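You operate a simulated robot arm through the tools that you are given. There is no shell and no other tool. Be economical: measure what you need, move in short steps, check, and stop when the job is done.

Carry out the task below with a simulated robot arm. There is one attempt and no reset: what you move stays moved.

Task
Stand each pen in the socket of its colour and put the blotter in the letter tray.
Fine: the pens stand in the desk letter rack.

Only the result counts: the job must be done as asked and must still hold three seconds after the hand-in. Knocking over, shifting, dropping, spilling or breaking anything else fails it.

Robot
A 7-joint arm with a two-finger parallel gripper, fixed in place. Base frame: the origin is at the foot of the arm, x ahead of it, y to its left, z up; the work surface is at about z = 0.754. Units: m, rad, N and s.
With the tool pointing down near the work surface it reaches from about 0.3 to 0.68 m from the base axis. Its first joint turns from -1.152 to 1.152 rad. Payload 1.57 kg.
Tool frame: the origin (TCP) lies between the finger pads and is the grasp point; the fingertips stand 0.03 m ahead of it; z points along the fingers, y is the line along which they close. Largest opening 0.11 m; finger width 0.024, thickness 0.012; the body of the gripper, 0.048 by 0.112 m, starts 0.078 m behind the TCP.
Orientation is that of the tool frame in the base frame, as [roll, pitch, yaw] about the fixed x, y, z axes, in that order (R = Rz(yaw) Ry(pitch) Rx(roll)). With the fingers straight down and closing along the base's y, the tool's x points along the base's -x, its y along +y and its z along -z.

Tools
- The arm moves only by the tool nudge_tool. Its argument "rows" is a list of rows, each an object (a shift or turn left out is 0, a gripper value left out holds the last) with "delta_pos": the shift along the tool's x, y, z in m, a list of three; "dr": the turn, a rotation vector about the tool's x, y, z in rad, a list of three; "fingers": the opening, from 0 (shut) to 1 (fully open). In form: [{"delta_pos": [x, y, z], "dr": [wx, wy, wz], "fingers": fingers}, ...]. A call has 1 to 20 rows; each row is the pose to reach, as a shift and turn from the pose commanded when the call began, along the tool's axes at that moment. A row lasts 0.2 s, in which the tool goes at most 0.05 m and 0.15 rad; a call with a longer step from one row to the next is refused whole, and so is a gripper value outside its range. Where a pose cannot be reached the arm comes as near as it can. A force on the tool above 40 N (or 10 N above the force at the start of the call, whichever is more), or a blocked arm, ends the call early, and 0.2 s more pass. Each finger travels about 0.108 m/s and halts on what it meets, pressing with about 43 N; the grip force reading is that of the motor and also rises with nothing between the fingers. The clock runs only during rows and for 0.2 s after the last one: add rows that repeat a pose to give the fingers time. It gives the time, the measured TCP pose, the force on the tool (base axes), the opening and the grip force at its end, in the units of the frame above (readings bear some noise), and new pictures: "views" is both (left out), scene, wrist or none.
- Cameras (640 x 400 px; columns grow to the right, rows downward): "scene" is fixed at [0.1682, -0.4008, 1.3913]; the picture's right is [0.70, -0.71, 0.00], its down [-0.49, -0.48, -0.73] and it looks along [0.52, 0.51, -0.69] (base axes); focal length 332 px, centre (320, 200). "wrist" rides on the gripper at [-0.036, 0, -0.08] in the tool frame; the picture's right is [0.00, -1.00, 0.00], its down [0.97, 0.00, -0.24] and it looks along [0.24, 0.00, 0.97] (tool axes); focal length 218 px, centre (320, 200). There is no depth. A picture from a camera that has moved, and an enlarged one, comes with that camera's place and axes in the base frame and with its lens.
- zoom(camera, box): a new picture of the part [left, top, right, bottom] of that camera's present view, enlarged. No time passes.
- hand_in(): hands the job in; it is judged then, once.

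Work in short steps. Places have to be worked out from the pictures, the camera data and where the tool is seen: move nearer, look again, correct. Check each grasp and each placing, and mend what went wrong. You have 120 turns and 150 pictures in all, those below and enlarged ones among them. Open the gripper and draw the arm clear of the work before you hand the job in, unless the task says otherwise; then end with one line.

The tools are called after "Emit:" as a command line: name --argument value ..., lists and objects as JSON in quotes. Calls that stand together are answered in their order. nudge_tool: Moves the arm, as the interface text tells. Its arguments: {"type":"object","properties":{"rows":{"type":"array"},"views":{"type":"string","enum":["both","scene","wrist","none"]}},"required":["rows"]} The other tools are called the same way: zoom (camera, box) takes an enlarged picture of a part of a camera's view; hand_in () hands the job in.

At the start:

```text
time_s: 0.0
tcp_pos: [0.4157, -0.0192, 1.122]
tcp_rot: [3.141, 0.0, -3.14]
wrist_force: [0.0, 0.1, -0.2]
opening: 0.1099
finger_force: 0.1
```

scene: 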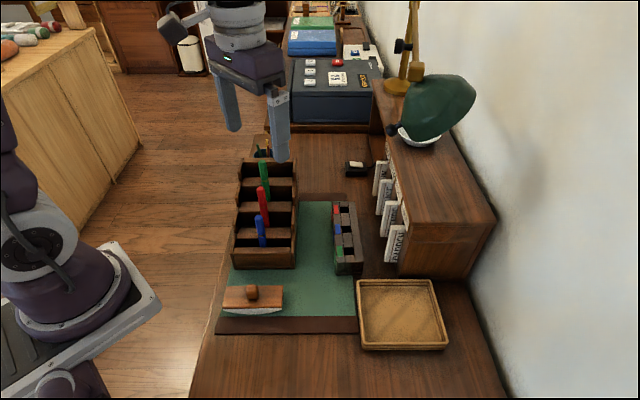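
wrist: 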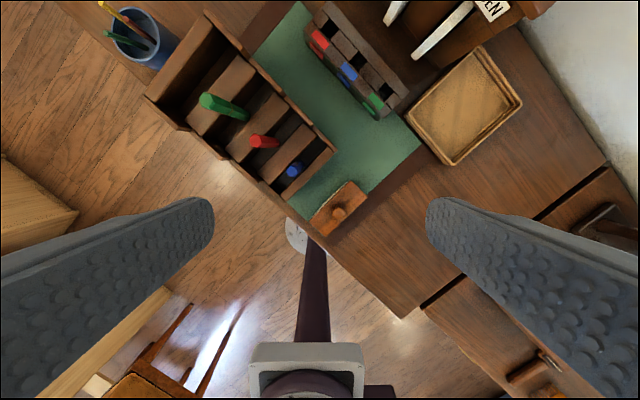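

I'll look closer at the rack, socket block and blotter first.

Emit:
zoom --camera "scene" --box '[210, 130, 370, 230]'

Emit:
zoom --camera "scene" --box '[210, 220, 450, 370]'

Emit:
zoom --camera "wrist" --box '[150, 0, 550, 250]'

Emit:
zoom --camera "scene" --box '[220, 190, 380, 290]'

```text
4.00 times, centred on (290, 180) of scene
camera zoom: at [0.1682, -0.4008, 1.3913], right [0.7, -0.71, 0.0], down [-0.49, -0.48, -0.73], along [0.52, 0.51, -0.69], focal length 1327 px, centre (440, 280)
```

zoom: 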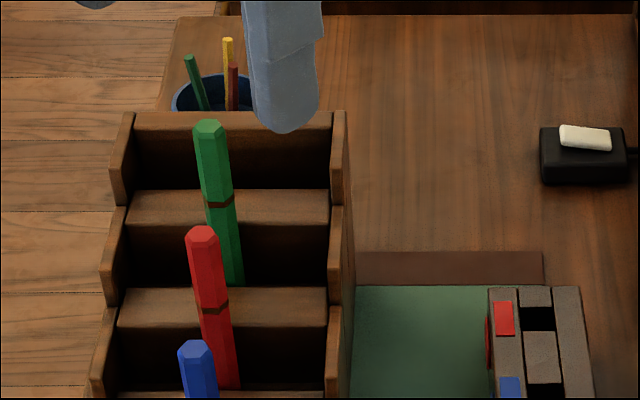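

```text
2.67 times, centred on (330, 295) of scene
camera zoom: at [0.1682, -0.4008, 1.3913], right [0.7, -0.71, 0.0], down [-0.49, -0.48, -0.73], along [0.52, 0.51, -0.69], focal length 885 px, centre (293, -53)
```

zoom: 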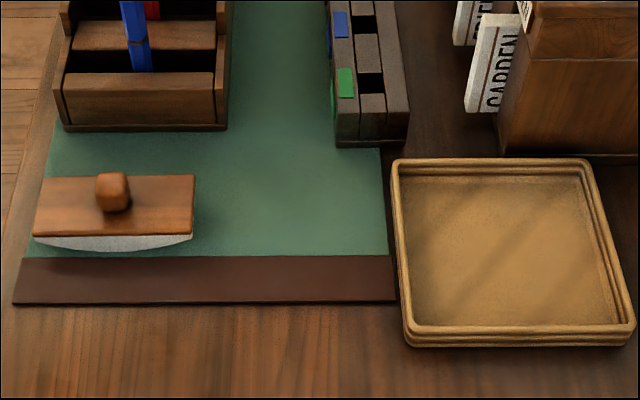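

```text
1.60 times, centred on (350, 125) of wrist
camera zoom: at [0.4506, -0.0173, 1.2029], right [0.0, -1.0, 0.0], down [-0.97, 0.0, 0.24], along [-0.24, 0.0, -0.97], focal length 349 px, centre (272, 320)
```

zoom: 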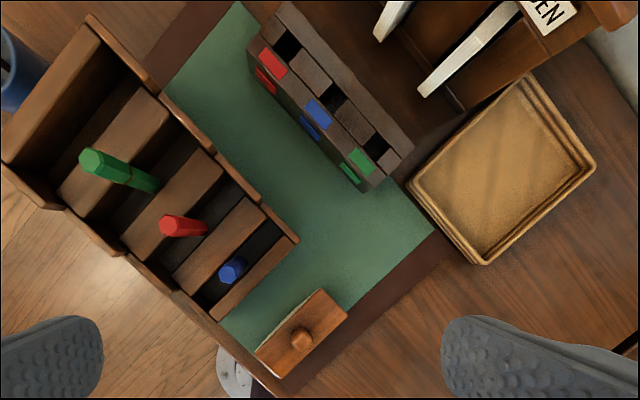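

```text
4.00 times, centred on (300, 240) of scene
camera zoom: at [0.1682, -0.4008, 1.3913], right [0.7, -0.71, 0.0], down [-0.49, -0.48, -0.73], along [0.52, 0.51, -0.69], focal length 1327 px, centre (400, 40)
```

zoom: 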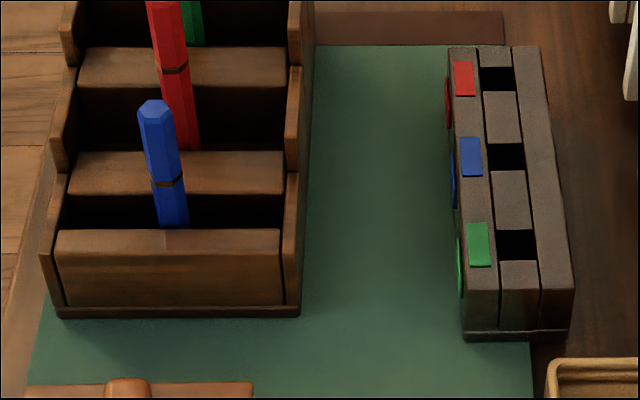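

Block rotated ≈45° in the base frame; sockets at roughly red (.634,-.03), blue (.588,-.076), green (.543,-.124), block top z≈.797. Pen tops are near blue (.417,.022,.895), red (.457,.061,.924), green (.50,.107,.948). I move above the rack with the tool aligned to the desk for a better view.

Emit:
nudge_tool --rows '[{"delta_pos": [-0.01, 0.016, 0.0], "dr": [0, 0, -0.131]}, {"delta_pos": [-0.02, 0.033, 0.01], "dr": [0, 0, -0.262]}, {"delta_pos": [-0.03, 0.05, 0.02], "dr": [0, 0, -0.393]}, {"delta_pos": [-0.04, 0.066, 0.03], "dr": [0, 0, -0.524]}, {"delta_pos": [-0.05, 0.083, 0.04], "dr": [0, 0, -0.655]}, {"delta_pos": [-0.06, 0.1, 0.04], "dr": [0, 0, -0.785]}, {"delta_pos": [-0.06, 0.1, 0.04], "dr": [0, 0, -0.785]}]'

```text
time_s: 1.6
tcp_pos: [0.4761, 0.0831, 1.0844]
tcp_rot: [-3.141, -0.002, -2.354]
wrist_force: [0.3, 0.2, 0.1]
opening: 0.1101
finger_force: 0.0
camera wrist: at [0.4996, 0.1081, 1.1635], right [0.71, -0.71, 0.0], down [-0.69, -0.69, 0.24], along [-0.17, -0.17, -0.97], focal length 218 px, centre (320, 200)
```

scene: 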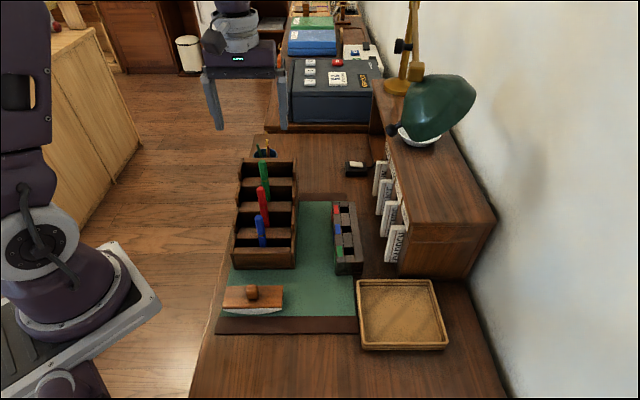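
wrist: 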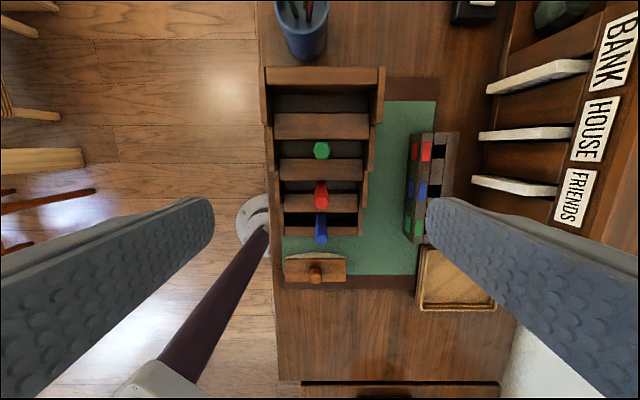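

Emit:
zoom --camera "wrist" --box '[250, 100, 410, 200]'

Emit:
zoom --camera "wrist" --box '[260, 180, 420, 280]'

Emit:
zoom --camera "wrist" --box '[350, 110, 510, 210]'

```text
4.00 times, centred on (330, 150) of wrist
camera zoom: at [0.4996, 0.1081, 1.1635], right [0.71, -0.71, 0.0], down [-0.69, -0.69, 0.24], along [-0.17, -0.17, -0.97], focal length 873 px, centre (280, 400)
```

zoom: 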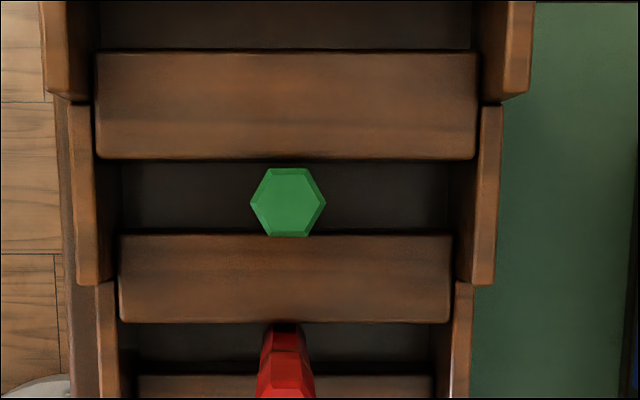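

```text
4.00 times, centred on (340, 230) of wrist
camera zoom: at [0.4996, 0.1081, 1.1635], right [0.71, -0.71, 0.0], down [-0.69, -0.69, 0.24], along [-0.17, -0.17, -0.97], focal length 873 px, centre (240, 80)
```

zoom: 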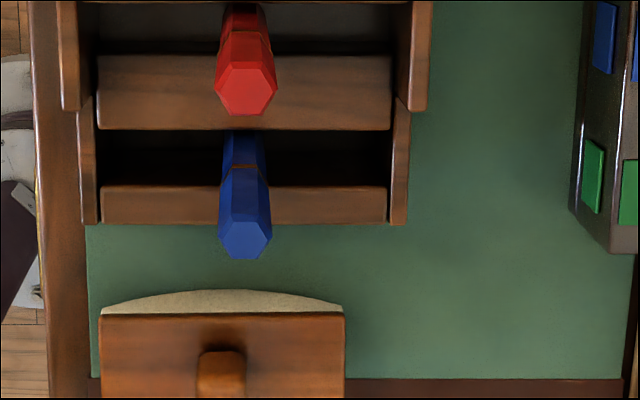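

```text
4.00 times, centred on (430, 160) of wrist
camera zoom: at [0.4996, 0.1081, 1.1635], right [0.71, -0.71, 0.0], down [-0.69, -0.69, 0.24], along [-0.17, -0.17, -0.97], focal length 873 px, centre (-120, 360)
```

zoom: 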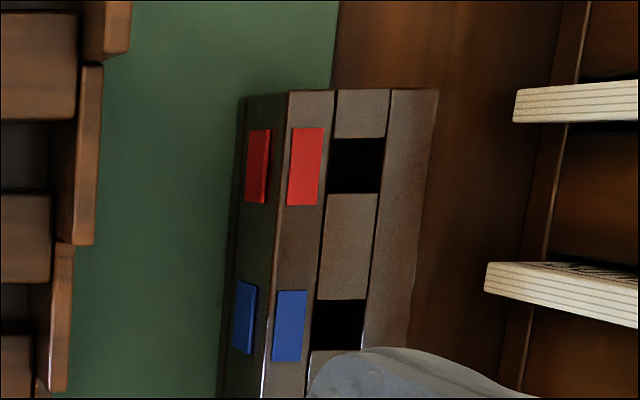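

Pens are essentially vertical (green shows only its hexagonal top), about 17 mm across flats, flats facing along the desk's depth; sockets are about 22 mm wide. I go above green and turn so the fingers close along the desk's depth.

Emit:
nudge_tool --rows '[{"delta_pos": [-0.01, 0, 0], "dr": [0, 0, -0.143], "fingers": 0.5}, {"delta_pos": [-0.02, 0, 0], "dr": [0, 0, -0.286]}, {"delta_pos": [-0.031, 0, 0], "dr": [0, 0, -0.429]}, {"delta_pos": [-0.031, 0, 0], "dr": [0, 0, -0.571]}, {"delta_pos": [-0.031, 0, 0], "dr": [0, 0, -0.714]}, {"delta_pos": [-0.031, 0, 0], "dr": [0, 0, -0.857]}, {"delta_pos": [-0.031, 0, 0], "dr": [0, 0, -1.0]}, {"delta_pos": [-0.031, 0, 0], "dr": [0, 0, -1.143]}, {"delta_pos": [-0.031, 0, 0], "dr": [0, 0, -1.286]}, {"delta_pos": [-0.031, 0, 0], "dr": [0, 0, -1.429]}, {"delta_pos": [-0.031, 0, 0.04], "dr": [0, 0, -1.571]}, {"delta_pos": [-0.031, 0, 0.04], "dr": [0, 0, -1.571]}]'

```text
time_s: 4.2
tcp_pos: [0.4983, 0.1048, 1.0417]
tcp_rot: [3.141, 0.0, -0.784]
wrist_force: [0.3, 0.2, 0.2]
opening: 0.0551
finger_force: 0.1
camera wrist: at [0.4715, 0.1307, 1.1223], right [0.71, 0.71, 0.0], down [0.69, -0.69, 0.24], along [0.17, -0.17, -0.97], focal length 218 px, centre (320, 200)
```

scene: 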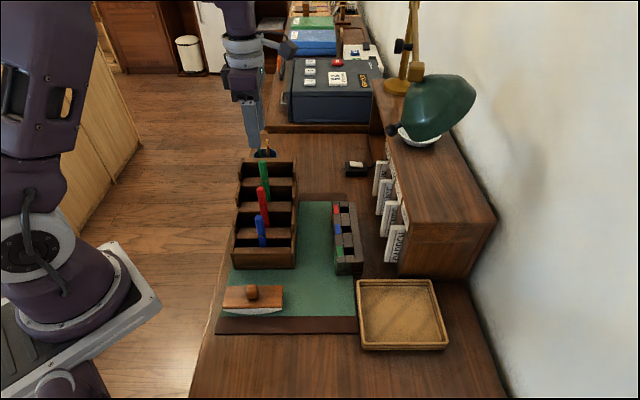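
wrist: 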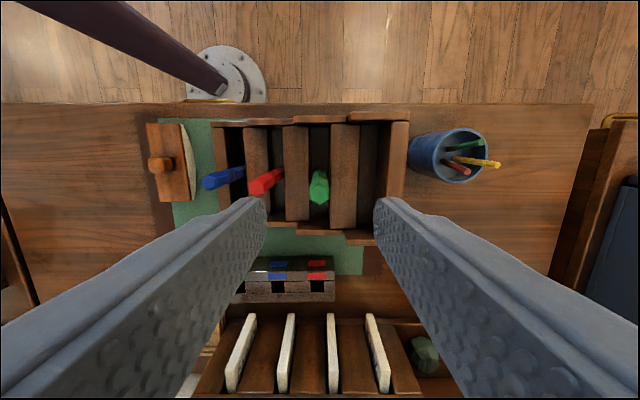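

The rotation worked. I check the green pen's top against the tool axis (expected at column 320, row ≈192).

Emit:
zoom --camera "wrist" --box '[240, 140, 400, 240]'

Emit:
zoom --camera "wrist" --box '[220, 240, 380, 340]'

```text
4.00 times, centred on (320, 190) of wrist
camera zoom: at [0.4715, 0.1307, 1.1223], right [0.71, 0.71, 0.0], down [0.69, -0.69, 0.24], along [0.17, -0.17, -0.97], focal length 873 px, centre (320, 240)
```

zoom: 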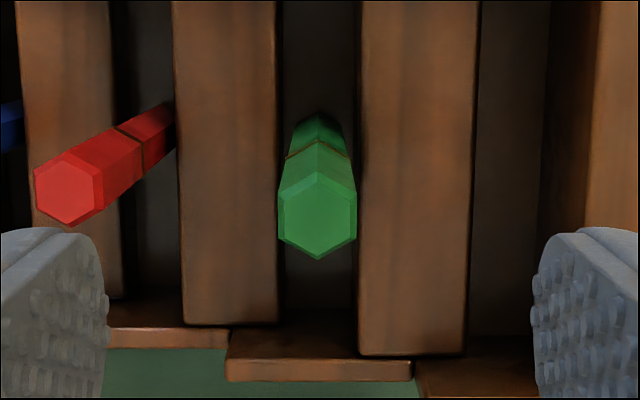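

```text
4.00 times, centred on (300, 290) of wrist
camera zoom: at [0.4715, 0.1307, 1.1223], right [0.71, 0.71, 0.0], down [0.69, -0.69, 0.24], along [0.17, -0.17, -0.97], focal length 873 px, centre (400, -160)
```

zoom: 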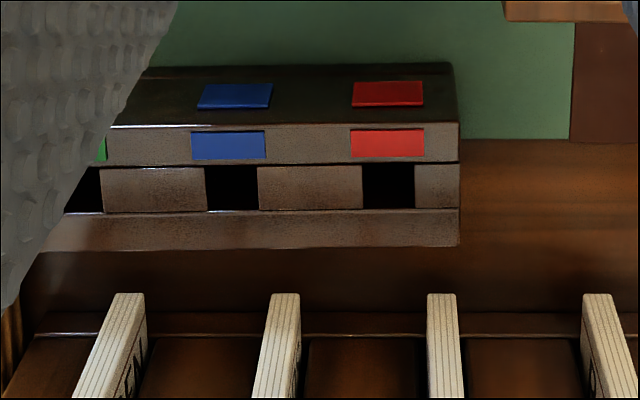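

Green is centred within about 1–2 mm. I descend 0.122 m and close on it.

Emit:
nudge_tool --rows '[{"delta_pos": [0.0015, 0.0005, 0.035]}, {"delta_pos": [0.0015, 0.0005, 0.07]}, {"delta_pos": [0.0015, 0.0005, 0.1]}, {"delta_pos": [0.0015, 0.0005, 0.122]}, {"delta_pos": [0.0015, 0.0005, 0.122]}, {"delta_pos": [0.0015, 0.0005, 0.122], "fingers": 0.0}, {"delta_pos": [0.0015, 0.0005, 0.122], "fingers": 0.0}, {"delta_pos": [0.0015, 0.0005, 0.122], "fingers": 0.0}]'

```text
time_s: 6.0
tcp_pos: [0.4988, 0.1012, 0.9213]
tcp_rot: [3.141, 0.001, -0.785]
wrist_force: [0.0, 0.3, -0.2]
opening: 0.0169
finger_force: 32.2
camera wrist: at [0.472, 0.1275, 1.002], right [0.71, 0.71, 0.0], down [0.69, -0.69, 0.24], along [0.17, -0.17, -0.97], focal length 218 px, centre (320, 200)
```

scene: 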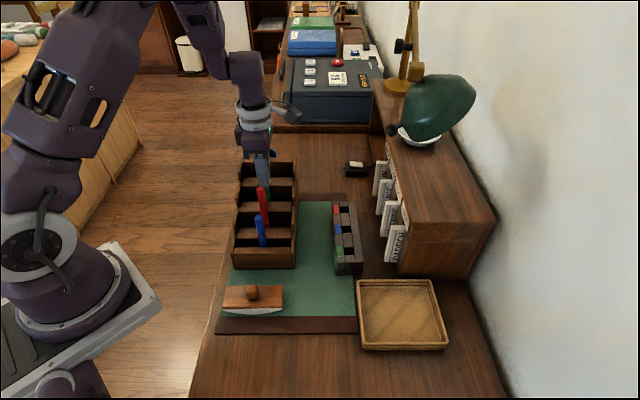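
wrist: 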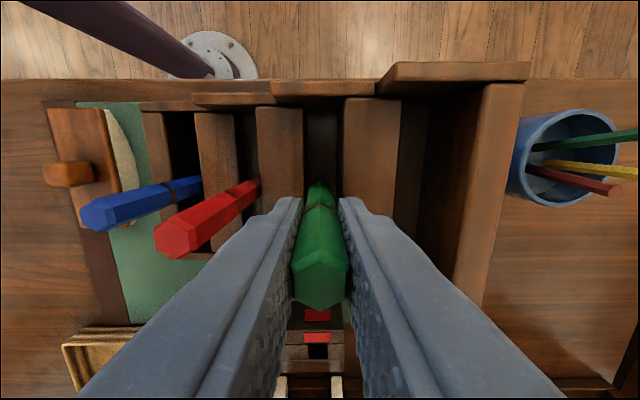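

Green is gripped (opening .017). I lift it straight out.

Emit:
nudge_tool --rows '[{"delta_pos": [0, 0, -0.03]}, {"delta_pos": [0, 0, -0.065]}, {"delta_pos": [0, 0, -0.1]}, {"delta_pos": [0, 0, -0.135]}, {"delta_pos": [0, 0, -0.135]}]'

```text
time_s: 7.2
tcp_pos: [0.5, 0.1033, 1.0554]
tcp_rot: [-3.14, 0.0, -0.785]
wrist_force: [-0.5, 0.2, 0.2]
opening: 0.0164
finger_force: 32.2
camera wrist: at [0.4731, 0.1284, 1.1351], right [0.71, 0.71, 0.0], down [0.69, -0.69, 0.24], along [0.17, -0.17, -0.97], focal length 218 px, centre (320, 200)
```

scene: 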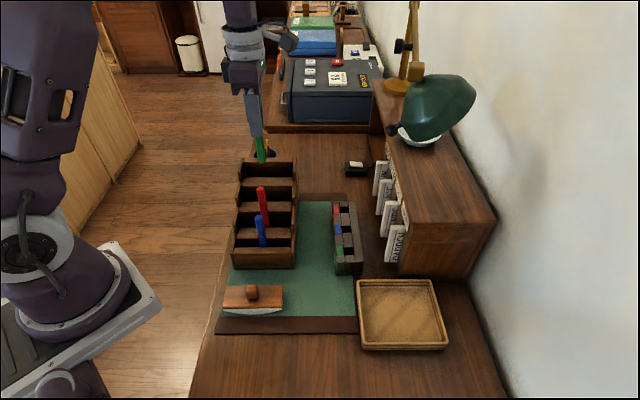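
wrist: 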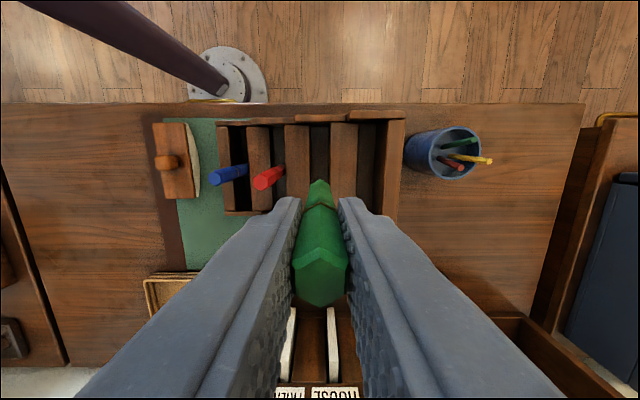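

The pen's lower end is about 0.106 below the TCP. I carry it sideways (clear of the rack), then towards the green socket, staying about 6 cm above the block.

Emit:
nudge_tool --rows '[{"delta_pos": [0.045, 0, 0]}, {"delta_pos": [0.09, 0.0, 0]}, {"delta_pos": [0.13, 0.02, 0]}, {"delta_pos": [0.16, 0.055, 0]}, {"delta_pos": [0.18, 0.095, 0.01]}, {"delta_pos": [0.193, 0.135, 0.03]}, {"delta_pos": [0.193, 0.135, 0.06]}, {"delta_pos": [0.193, 0.135, 0.09]}, {"delta_pos": [0.193, 0.135, 0.09]}]'

```text
time_s: 9.2
tcp_pos: [0.5397, -0.129, 0.9642]
tcp_rot: [3.141, 0.0, -0.785]
wrist_force: [-0.7, 1.2, -0.3]
opening: 0.017
finger_force: 31.9
camera wrist: at [0.5134, -0.1032, 1.0448], right [0.71, 0.71, 0.0], down [0.69, -0.69, 0.24], along [0.17, -0.17, -0.97], focal length 218 px, centre (320, 200)
```

scene: 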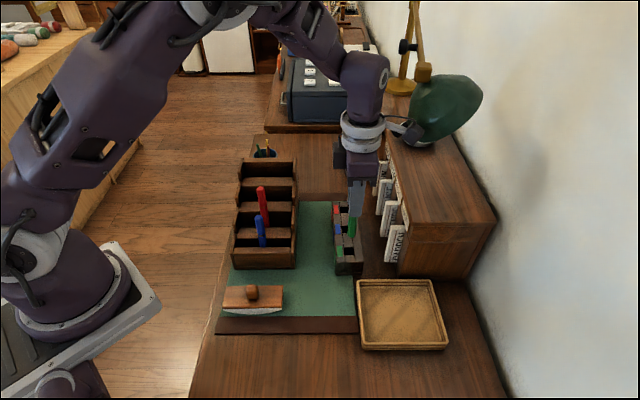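
wrist: 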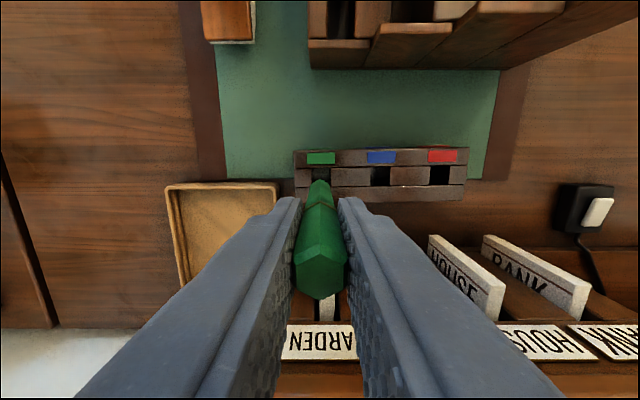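

The wrist's protruding part appears close to the lamp shade; I check it before anything else.

Emit:
zoom --camera "scene" --box '[320, 0, 520, 125]'

Emit:
zoom --camera "scene" --box '[310, 80, 470, 180]'

```text
3.20 times, centred on (420, 62) of scene
camera zoom: at [0.1682, -0.4009, 1.3913], right [0.7, -0.71, 0.0], down [-0.49, -0.48, -0.73], along [0.52, 0.51, -0.69], focal length 1062 px, centre (0, 640)
```

zoom: 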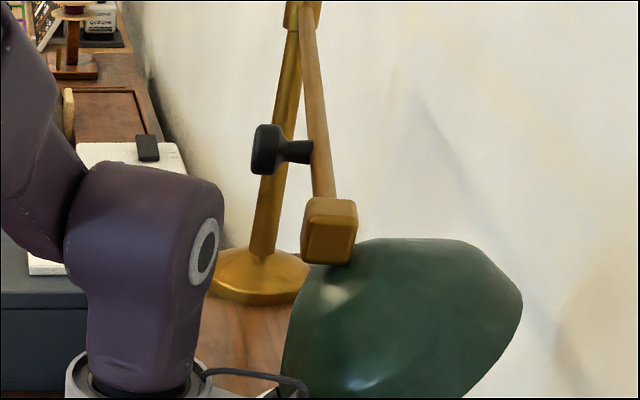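

```text
4.00 times, centred on (390, 130) of scene
camera zoom: at [0.1682, -0.4009, 1.3913], right [0.7, -0.71, 0.0], down [-0.49, -0.48, -0.73], along [0.52, 0.51, -0.69], focal length 1327 px, centre (40, 480)
```

zoom: 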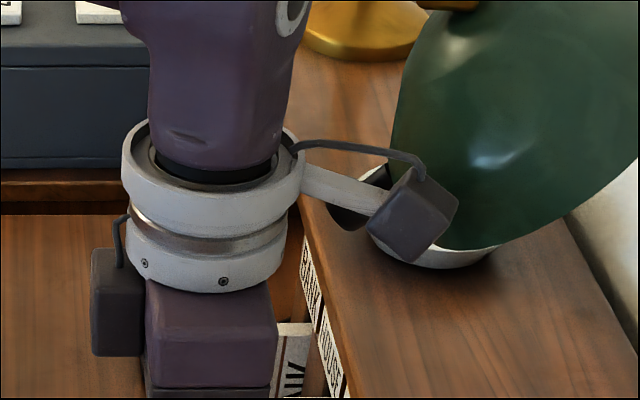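

The arm on the wrist's +x side has touched and slightly swung the lamp shade. I withdraw straight away from it, leftwards, and look whether it comes back.

Emit:
nudge_tool --rows '[{"delta_pos": [-0.03, 0, -0.02]}, {"delta_pos": [-0.06, 0, -0.05]}, {"delta_pos": [-0.09, 0, -0.08]}, {"delta_pos": [-0.09, 0, -0.08]}]' --views "scene"

Emit:
zoom --camera "scene" --box '[310, 0, 510, 125]'

```text
time_s: 10.2
tcp_pos: [0.4739, -0.0657, 1.0464]
tcp_rot: [-3.141, 0.001, -0.787]
wrist_force: [-0.1, 0.1, 0.2]
opening: 0.0168
finger_force: 31.6
```

scene: 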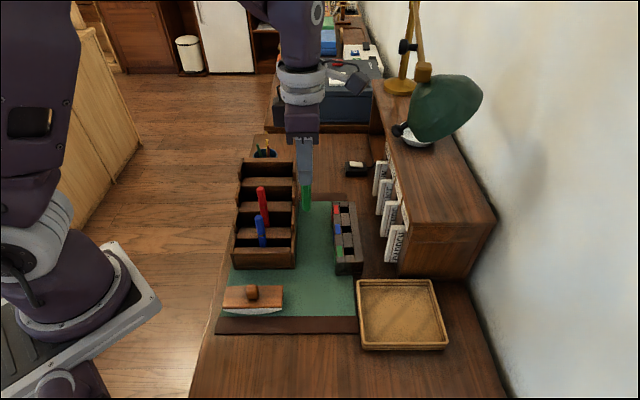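

```text
3.20 times, centred on (410, 62) of scene
camera zoom: at [0.1682, -0.4008, 1.3913], right [0.7, -0.71, 0.0], down [-0.49, -0.48, -0.73], along [0.52, 0.51, -0.69], focal length 1062 px, centre (32, 640)
```

zoom: 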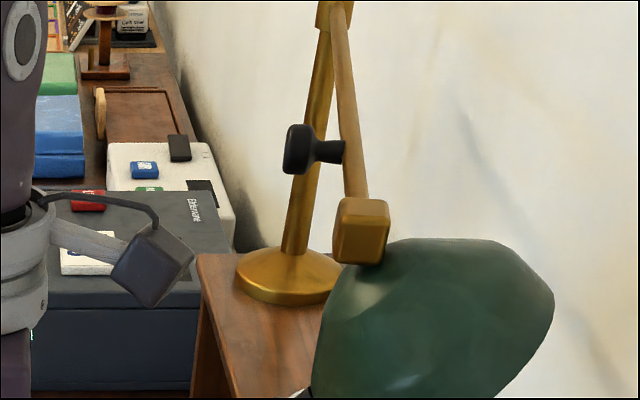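

The lamp stayed about 1.5 cm swung; I'll return to that. First I turn the tool 180° (sweeping the protruding sensor via the front), so it points away from the lamp.

Emit:
nudge_tool --rows '[{"dr": [0, 0, 0.143]}, {"dr": [0, 0, 0.286]}, {"dr": [0, 0, 0.429]}, {"dr": [0, 0, 0.571]}, {"dr": [0, 0, 0.714]}, {"dr": [0, 0, 0.857]}, {"dr": [0, 0, 1.0]}, {"dr": [0, 0, 1.143]}, {"dr": [0, 0, 1.286]}, {"dr": [0, 0, 1.429]}, {"dr": [0, 0, 1.571]}, {"dr": [0, 0, 1.571]}]' --views "none"

Emit:
nudge_tool --rows '[{"dr": [0, 0, 0.143]}, {"dr": [0, 0, 0.286]}, {"dr": [0, 0, 0.429]}, {"dr": [0, 0, 0.571]}, {"dr": [0, 0, 0.714]}, {"dr": [0, 0, 0.857]}, {"dr": [0, 0, 1.0]}, {"dr": [0, 0, 1.143]}, {"dr": [0, 0, 1.286]}, {"dr": [0, 0, 1.429]}, {"dr": [0, 0, 1.571]}, {"dr": [0, 0, 1.571]}]'

```text
time_s: 12.8
tcp_pos: [0.4752, -0.0652, 1.0466]
tcp_rot: [3.141, -0.001, -2.358]
wrist_force: [-0.1, -0.1, -0.7]
opening: 0.0167
finger_force: 31.9
```

```text
time_s: 15.4
tcp_pos: [0.476, -0.065, 1.0467]
tcp_rot: [-3.141, 0.0, 2.354]
wrist_force: [0.7, 0.3, -0.3]
opening: 0.0168
finger_force: 31.8
camera wrist: at [0.5002, -0.0907, 1.1262], right [-0.71, -0.71, 0.0], down [-0.68, 0.69, 0.24], along [-0.17, 0.17, -0.97], focal length 218 px, centre (320, 200)
```

scene: 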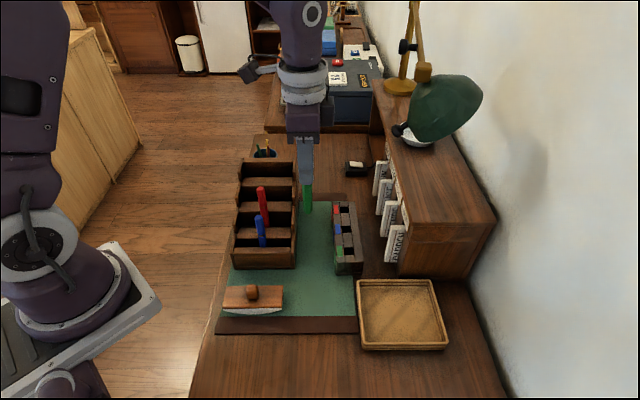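
wrist: 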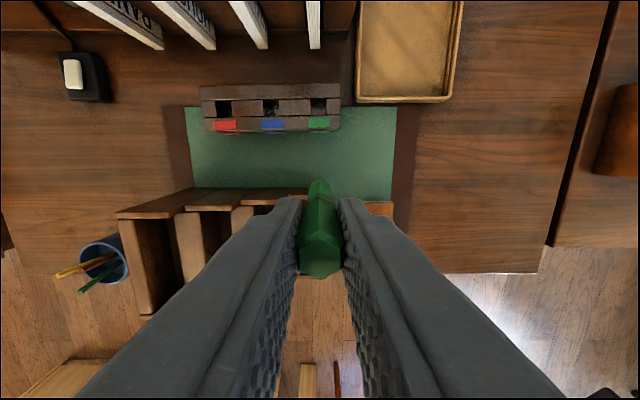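

The sensor now points left. Green socket from this view ≈ (.543,-.129). I move over it, pen bottom some 3–4 cm above the block.

Emit:
nudge_tool --rows '[{"delta_pos": [-0.03, 0, 0.02]}, {"delta_pos": [-0.06, 0.002, 0.05]}, {"delta_pos": [-0.092, 0.002, 0.08]}, {"delta_pos": [-0.092, 0.002, 0.107]}, {"delta_pos": [-0.092, 0.002, 0.107]}]'

Emit:
zoom --camera "scene" --box '[300, 190, 400, 290]'

Emit:
zoom --camera "wrist" --box '[240, 130, 400, 230]'

```text
time_s: 16.6
tcp_pos: [0.541, -0.1283, 0.9384]
tcp_rot: [3.141, 0.0, 2.357]
wrist_force: [0.0, 0.4, 0.7]
opening: 0.0168
finger_force: 32.3
camera wrist: at [0.5658, -0.1532, 1.0185], right [-0.71, -0.71, 0.0], down [-0.69, 0.69, 0.24], along [-0.17, 0.17, -0.97], focal length 218 px, centre (320, 200)
```

scene: 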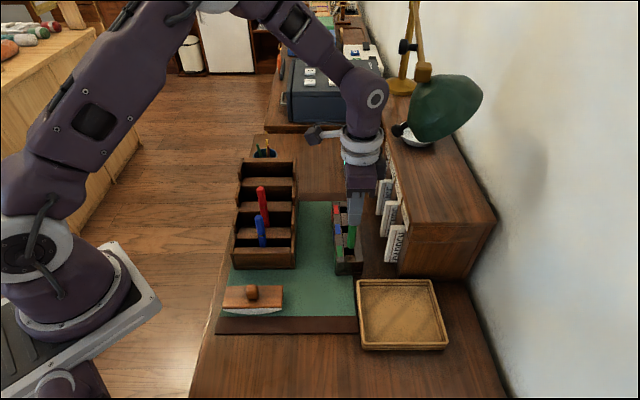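
wrist: 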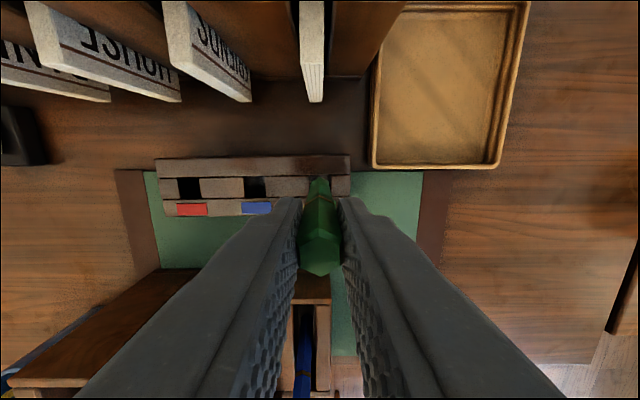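

```text
4.00 times, centred on (350, 240) of scene
camera zoom: at [0.1682, -0.4009, 1.3913], right [0.7, -0.71, 0.0], down [-0.49, -0.48, -0.73], along [0.52, 0.51, -0.69], focal length 1327 px, centre (200, 40)
```

zoom: 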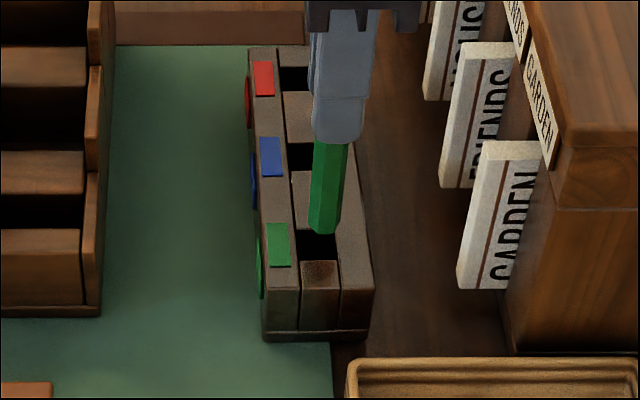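

```text
4.00 times, centred on (320, 180) of wrist
camera zoom: at [0.5658, -0.1532, 1.0185], right [-0.71, -0.71, 0.0], down [-0.69, 0.69, 0.24], along [-0.17, 0.17, -0.97], focal length 873 px, centre (320, 280)
```

zoom: 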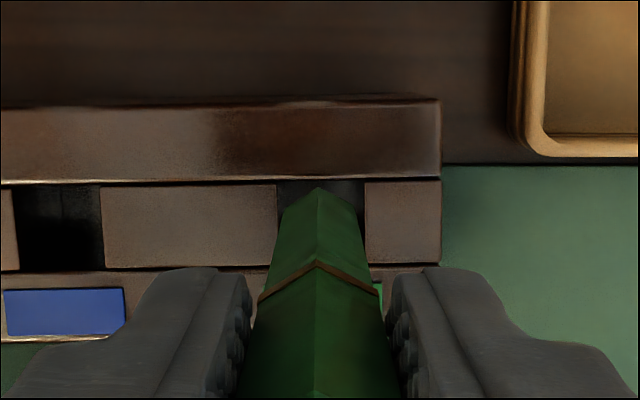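

Depth alignment is excellent; the sideways readings disagree by a few mm. I lower until just above the block and look again.

Emit:
nudge_tool --rows '[{"delta_pos": [0, 0, 0.015]}, {"delta_pos": [0, 0, 0.028]}, {"delta_pos": [0, 0, 0.028]}]' --views "none"

Emit:
zoom --camera "scene" --box '[325, 220, 385, 280]'

Emit:
zoom --camera "wrist" --box '[280, 140, 360, 220]'

```text
time_s: 17.4
tcp_pos: [0.5429, -0.1277, 0.9122]
tcp_rot: [3.14, 0.003, 2.357]
wrist_force: [-2.2, 0.9, 27.3]
opening: 0.0168
finger_force: 31.7
```

```text
6.67 times, centred on (355, 250) of scene
camera zoom: at [0.1676, -0.4007, 1.3914], right [0.7, -0.71, 0.0], down [-0.49, -0.48, -0.73], along [0.52, 0.51, -0.69], focal length 2212 px, centre (87, -133)
```

zoom: 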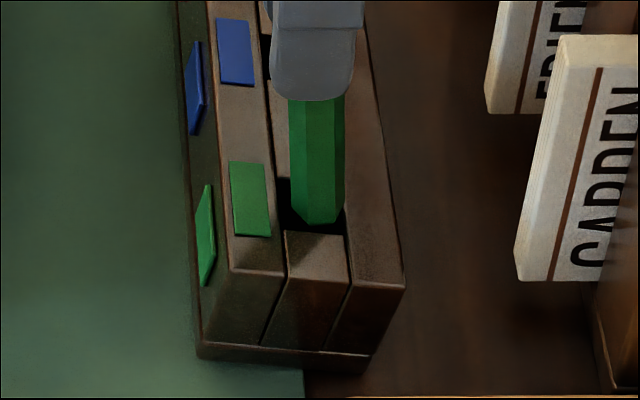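

```text
5.00 times, centred on (320, 180) of wrist
camera zoom: at [0.566, -0.1533, 0.9913], right [-0.71, -0.71, 0.0], down [-0.69, 0.69, 0.24], along [-0.17, 0.17, -0.97], focal length 1091 px, centre (320, 300)
```

zoom: 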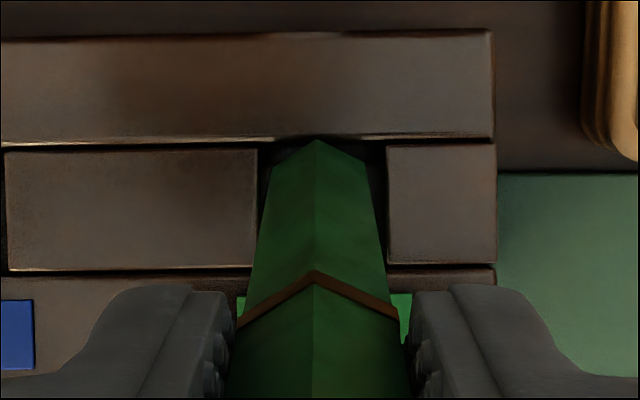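

The pen's right corner met the right strip (27 N), so it must go about 3 mm left. I lift slightly, shift and lower again.

Emit:
nudge_tool --rows '[{"delta_pos": [0, 0, -0.008]}, {"delta_pos": [0.003, -0.001, -0.008]}, {"delta_pos": [0.003, -0.001, -0.008]}, {"delta_pos": [0.003, -0.001, 0.0]}, {"delta_pos": [0.003, -0.001, 0.006]}, {"delta_pos": [0.003, -0.001, 0.012]}, {"delta_pos": [0.003, -0.001, 0.012]}]' --views "none"

Emit:
zoom --camera "wrist" --box '[280, 140, 360, 220]'

```text
time_s: 19.0
tcp_pos: [0.5389, -0.1267, 0.8981]
tcp_rot: [-3.14, 0.001, 2.355]
wrist_force: [-2.5, 3.6, 24.8]
opening: 0.0168
finger_force: 31.8
```

```text
5.00 times, centred on (320, 180) of wrist
camera zoom: at [0.563, -0.1522, 0.9784], right [-0.71, -0.71, 0.0], down [-0.69, 0.69, 0.24], along [-0.17, 0.17, -0.97], focal length 1091 px, centre (320, 300)
```

zoom: 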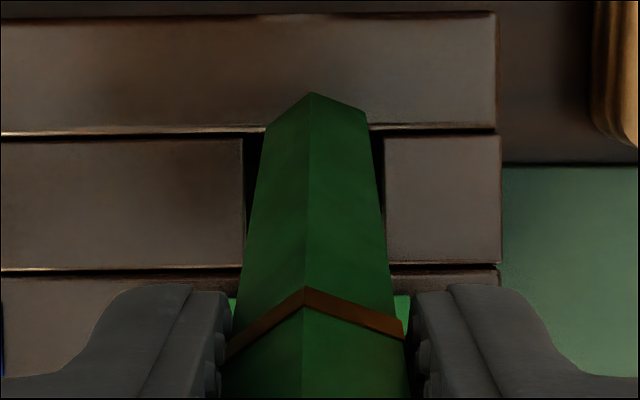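

Still 25 N and the pen seems to have been pushed up in the grip; I check from the scene camera.

Emit:
zoom --camera "scene" --box '[325, 220, 385, 280]'

Emit:
zoom --camera "wrist" --box '[240, 140, 400, 300]'

```text
6.67 times, centred on (355, 250) of scene
camera zoom: at [0.1677, -0.4007, 1.3915], right [0.7, -0.71, 0.0], down [-0.49, -0.48, -0.73], along [0.52, 0.51, -0.69], focal length 2212 px, centre (87, -133)
```

zoom: 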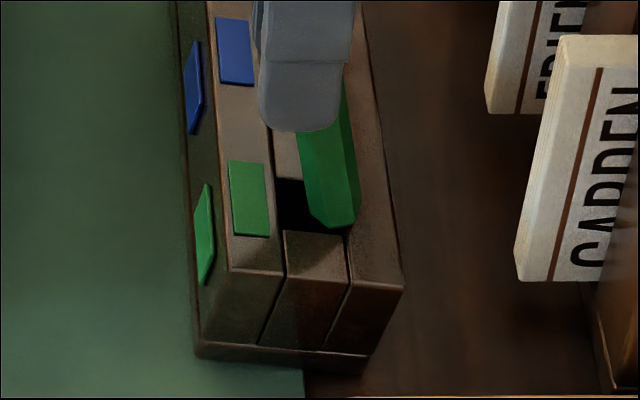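

```text
2.50 times, centred on (320, 220) of wrist
camera zoom: at [0.563, -0.1522, 0.9784], right [-0.71, -0.71, 0.0], down [-0.69, 0.69, 0.24], along [-0.17, 0.17, -0.97], focal length 546 px, centre (320, 150)
```

zoom: 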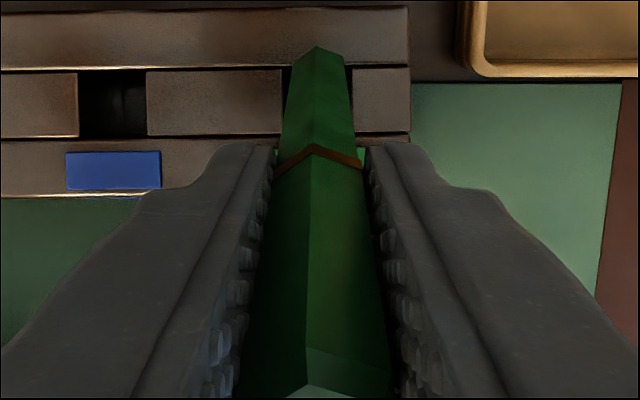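

The pen pivoted in the grip, its foot leaning right by ~0.1 rad. I raise it and tilt the tool to bring the pen upright again.

Emit:
nudge_tool --rows '[{"delta_pos": [0, 0, -0.02]}, {"delta_pos": [0, 0, -0.035], "dr": [0, 0.05, 0]}, {"delta_pos": [0, 0, -0.035], "dr": [0, 0.1, 0]}, {"delta_pos": [0, 0, -0.035], "dr": [0, 0.1, 0]}]' --views "none"

Emit:
zoom --camera "scene" --box '[310, 180, 410, 280]'

Emit:
zoom --camera "wrist" --box '[240, 140, 400, 300]'

```text
time_s: 20.0
tcp_pos: [0.5392, -0.1267, 0.9337]
tcp_rot: [3.141, -0.101, 2.356]
wrist_force: [0.5, 0.3, -0.1]
opening: 0.0164
finger_force: 32.2
```

```text
4.00 times, centred on (360, 230) of scene
camera zoom: at [0.1682, -0.4009, 1.3913], right [0.7, -0.71, 0.0], down [-0.49, -0.48, -0.73], along [0.52, 0.51, -0.69], focal length 1327 px, centre (160, 80)
```

zoom: 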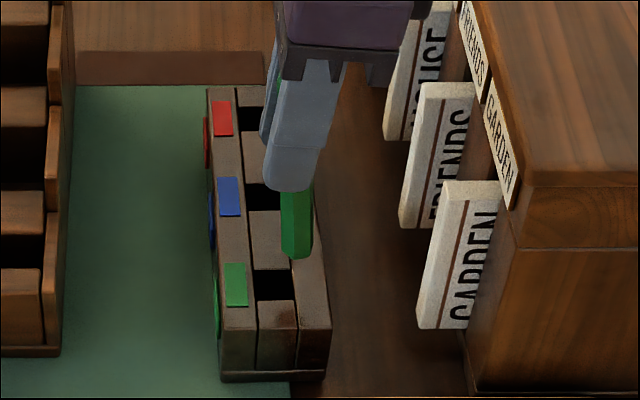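

```text
2.50 times, centred on (320, 220) of wrist
camera zoom: at [0.5689, -0.1581, 1.0096], right [-0.71, -0.71, 0.0], down [-0.67, 0.67, 0.34], along [-0.24, 0.24, -0.94], focal length 546 px, centre (320, 150)
```

zoom: 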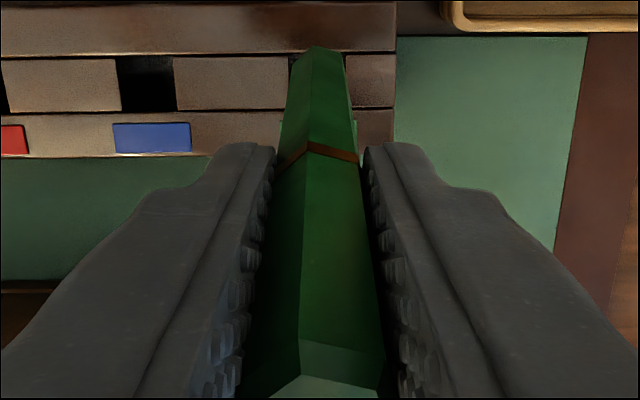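

The pen still leans ~0.1 rad; another 0.1 rad of tilt should make it upright and bring its foot over the hole.

Emit:
nudge_tool --rows '[{"dr": [0, 0.05, 0]}, {"dr": [0, 0.1, 0]}, {"dr": [0, 0.11, 0]}, {"dr": [0, 0.11, 0]}]' --views "none"

Emit:
zoom --camera "scene" --box '[310, 190, 390, 270]'

Emit:
zoom --camera "wrist" --box '[240, 140, 400, 300]'

```text
time_s: 21.0
tcp_pos: [0.5385, -0.1276, 0.9331]
tcp_rot: [-3.141, -0.211, 2.357]
wrist_force: [-0.4, -0.4, 0.2]
opening: 0.0155
finger_force: 31.5
```

```text
5.00 times, centred on (350, 230) of scene
camera zoom: at [0.1682, -0.4009, 1.3913], right [0.7, -0.71, 0.0], down [-0.49, -0.48, -0.73], along [0.52, 0.51, -0.69], focal length 1659 px, centre (170, 50)
```

zoom: 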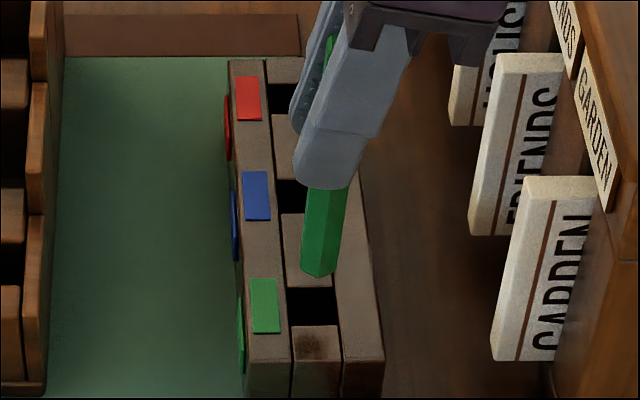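

```text
2.50 times, centred on (320, 220) of wrist
camera zoom: at [0.5746, -0.1637, 1.0041], right [-0.71, -0.71, 0.0], down [-0.64, 0.64, 0.44], along [-0.31, 0.31, -0.9], focal length 546 px, centre (320, 150)
```

zoom: 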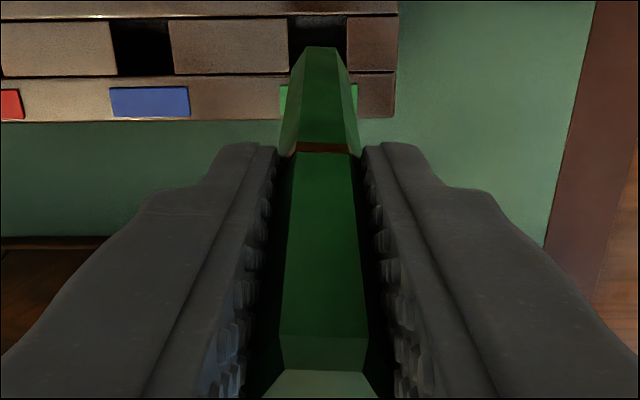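

Now the pen is upright and its foot lies over the hole in both views. I lower vertically (along world down) in small steps, watching the force.

Emit:
nudge_tool --rows '[{"delta_pos": [-0.0031, 0, 0.0147]}, {"delta_pos": [-0.0052, 0, 0.0245]}, {"delta_pos": [-0.0065, 0, 0.0303]}, {"delta_pos": [-0.0075, 0, 0.0352]}, {"delta_pos": [-0.0075, 0, 0.0352]}]' --views "none"

Emit:
zoom --camera "scene" --box '[310, 190, 390, 270]'

Emit:
zoom --camera "wrist" --box '[240, 140, 400, 300]'

```text
time_s: 22.2
tcp_pos: [0.5386, -0.1279, 0.8978]
tcp_rot: [-3.14, -0.209, 2.356]
wrist_force: [0.8, 0.2, -0.1]
opening: 0.015
finger_force: 30.3
```

```text
5.00 times, centred on (350, 230) of scene
camera zoom: at [0.1682, -0.4008, 1.3913], right [0.7, -0.71, 0.0], down [-0.49, -0.48, -0.73], along [0.52, 0.51, -0.69], focal length 1659 px, centre (170, 50)
```

zoom: 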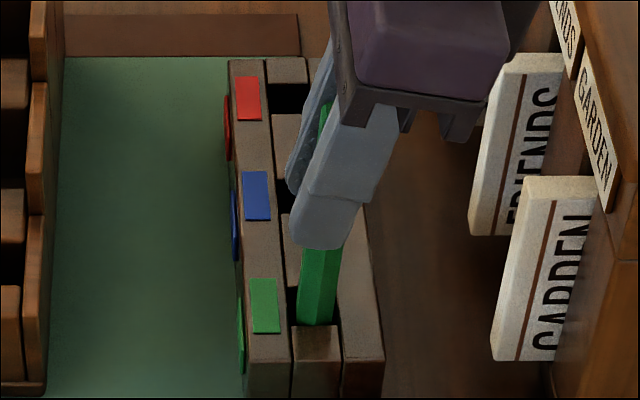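

```text
2.50 times, centred on (320, 220) of wrist
camera zoom: at [0.5743, -0.1643, 0.968], right [-0.71, -0.71, 0.0], down [-0.64, 0.64, 0.44], along [-0.31, 0.31, -0.9], focal length 546 px, centre (320, 150)
```

zoom: 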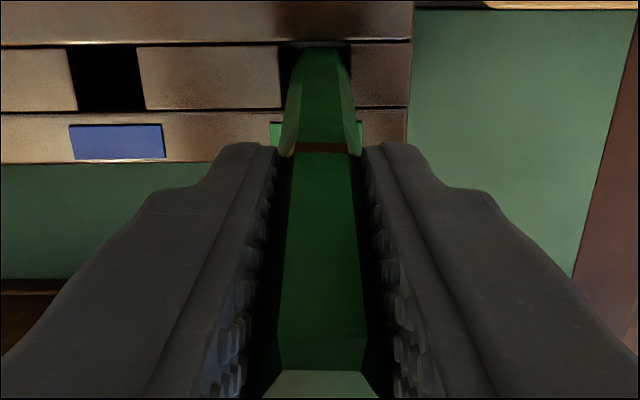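

The foot has entered the hole without force. I lower further until it rests on the bottom.

Emit:
nudge_tool --rows '[{"delta_pos": [-0.0021, 0, 0.0098]}, {"delta_pos": [-0.0042, 0, 0.0196]}, {"delta_pos": [-0.0055, 0, 0.0256]}, {"delta_pos": [-0.0065, 0, 0.0305]}, {"delta_pos": [-0.0072, 0, 0.0335]}, {"delta_pos": [-0.0079, 0, 0.0365]}]' --views "none"

Emit:
zoom --camera "scene" --box '[310, 190, 390, 270]'

```text
time_s: 23.6
tcp_pos: [0.5398, -0.1285, 0.862]
tcp_rot: [-3.141, -0.206, 2.358]
wrist_force: [-4.7, -1.0, 34.7]
opening: 0.0151
finger_force: 31.1
```

```text
5.00 times, centred on (350, 230) of scene
camera zoom: at [0.1675, -0.4007, 1.3915], right [0.7, -0.71, 0.0], down [-0.49, -0.48, -0.73], along [0.52, 0.51, -0.69], focal length 1659 px, centre (170, 50)
```

zoom: 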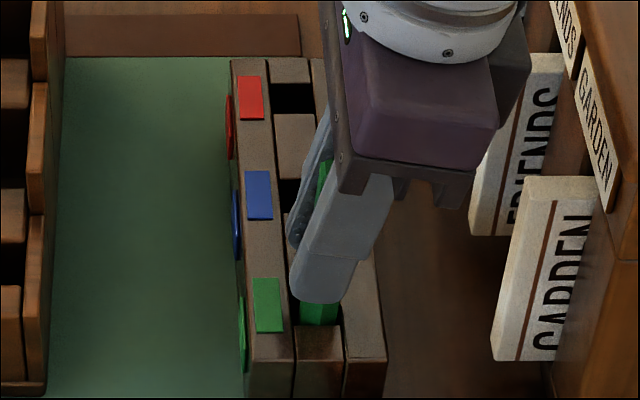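

It touched bottom (35 N at TCP .862). I relieve 2 mm, open, and rise vertically.

Emit:
nudge_tool --rows '[{"delta_pos": [0.0005, 0, -0.003]}, {"delta_pos": [0.0005, 0, -0.003]}, {"delta_pos": [0.0005, 0, -0.003], "fingers": 0.5}, {"delta_pos": [0.0005, 0, -0.003], "fingers": 0.5}, {"delta_pos": [0.005, 0, -0.025]}, {"delta_pos": [0.012, 0, -0.06]}, {"delta_pos": [0.021, 0, -0.1]}, {"delta_pos": [0.031, 0, -0.145]}, {"delta_pos": [0.031, 0, -0.145]}]'

Emit:
zoom --camera "scene" --box '[310, 190, 390, 270]'

```text
time_s: 25.6
tcp_pos: [0.538, -0.1283, 1.0103]
tcp_rot: [-3.142, -0.21, 2.356]
wrist_force: [-0.4, -0.3, 0.6]
opening: 0.055
finger_force: 0.0
camera wrist: at [0.5737, -0.164, 1.081], right [-0.71, -0.71, 0.0], down [-0.64, 0.64, 0.44], along [-0.31, 0.31, -0.9], focal length 218 px, centre (320, 200)
```

scene: 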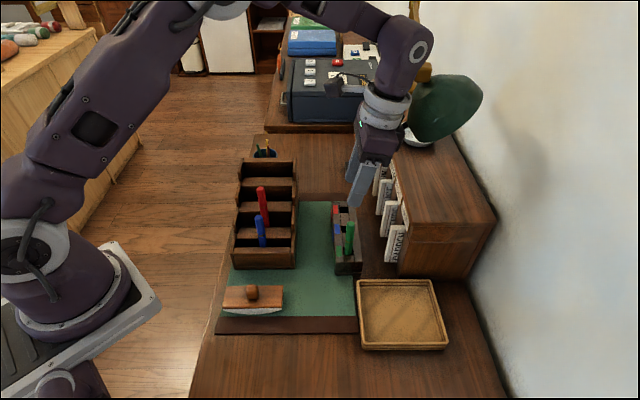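
wrist: 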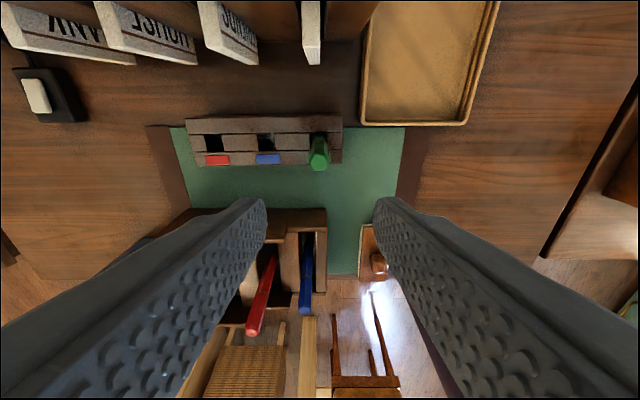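

```text
5.00 times, centred on (350, 230) of scene
camera zoom: at [0.1682, -0.4008, 1.3913], right [0.7, -0.71, 0.0], down [-0.49, -0.48, -0.73], along [0.52, 0.51, -0.69], focal length 1659 px, centre (170, 50)
```

zoom: 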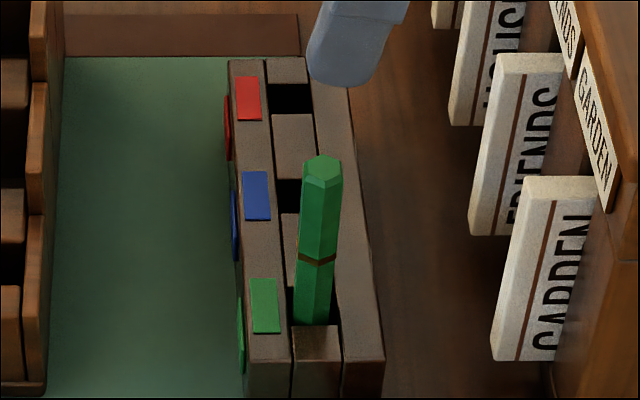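

Green stands in its socket and the block has not moved. Next I untilt and move above the red pen.

Emit:
nudge_tool --rows '[{"delta_pos": [0.038, 0.015, 0.002], "dr": [0, -0.03, 0]}, {"delta_pos": [0.076, 0.03, 0.004], "dr": [0, -0.08, 0]}, {"delta_pos": [0.115, 0.045, 0.006], "dr": [0, -0.13, 0]}, {"delta_pos": [0.153, 0.06, 0.008], "dr": [0, -0.18, 0]}, {"delta_pos": [0.1915, 0.0741, 0.0102], "dr": [0, -0.21, 0]}, {"delta_pos": [0.1915, 0.0741, 0.0102], "dr": [0, -0.21, 0]}, {"delta_pos": [0.1915, 0.0741, 0.0102], "dr": [0, -0.21, 0]}]'

Emit:
zoom --camera "wrist" --box '[240, 140, 400, 240]'

```text
time_s: 27.2
tcp_pos: [0.4564, 0.0628, 1.0403]
tcp_rot: [3.141, 0.0, 2.357]
wrist_force: [0.1, -0.5, 0.2]
opening: 0.0547
finger_force: 0.1
camera wrist: at [0.4814, 0.0366, 1.12], right [-0.71, -0.71, 0.0], down [-0.69, 0.69, 0.24], along [-0.17, 0.17, -0.97], focal length 218 px, centre (320, 200)
```

scene: 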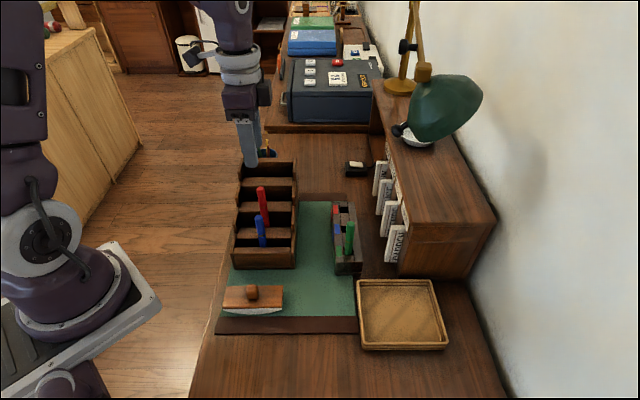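
wrist: 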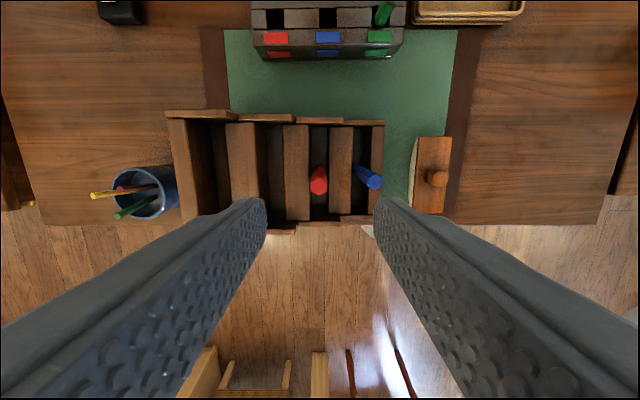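

```text
4.00 times, centred on (320, 190) of wrist
camera zoom: at [0.4814, 0.0366, 1.12], right [-0.71, -0.71, 0.0], down [-0.69, 0.69, 0.24], along [-0.17, 0.17, -0.97], focal length 873 px, centre (320, 240)
```

zoom: 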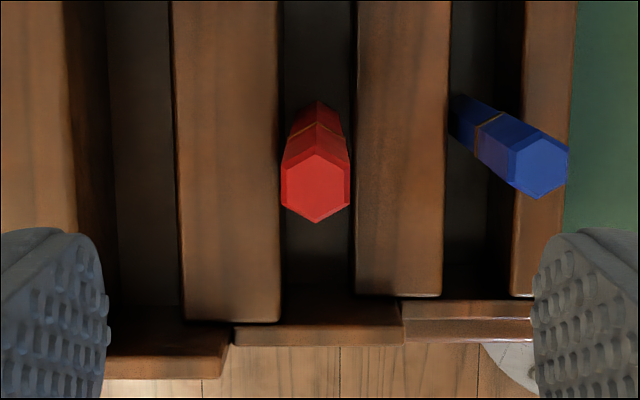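

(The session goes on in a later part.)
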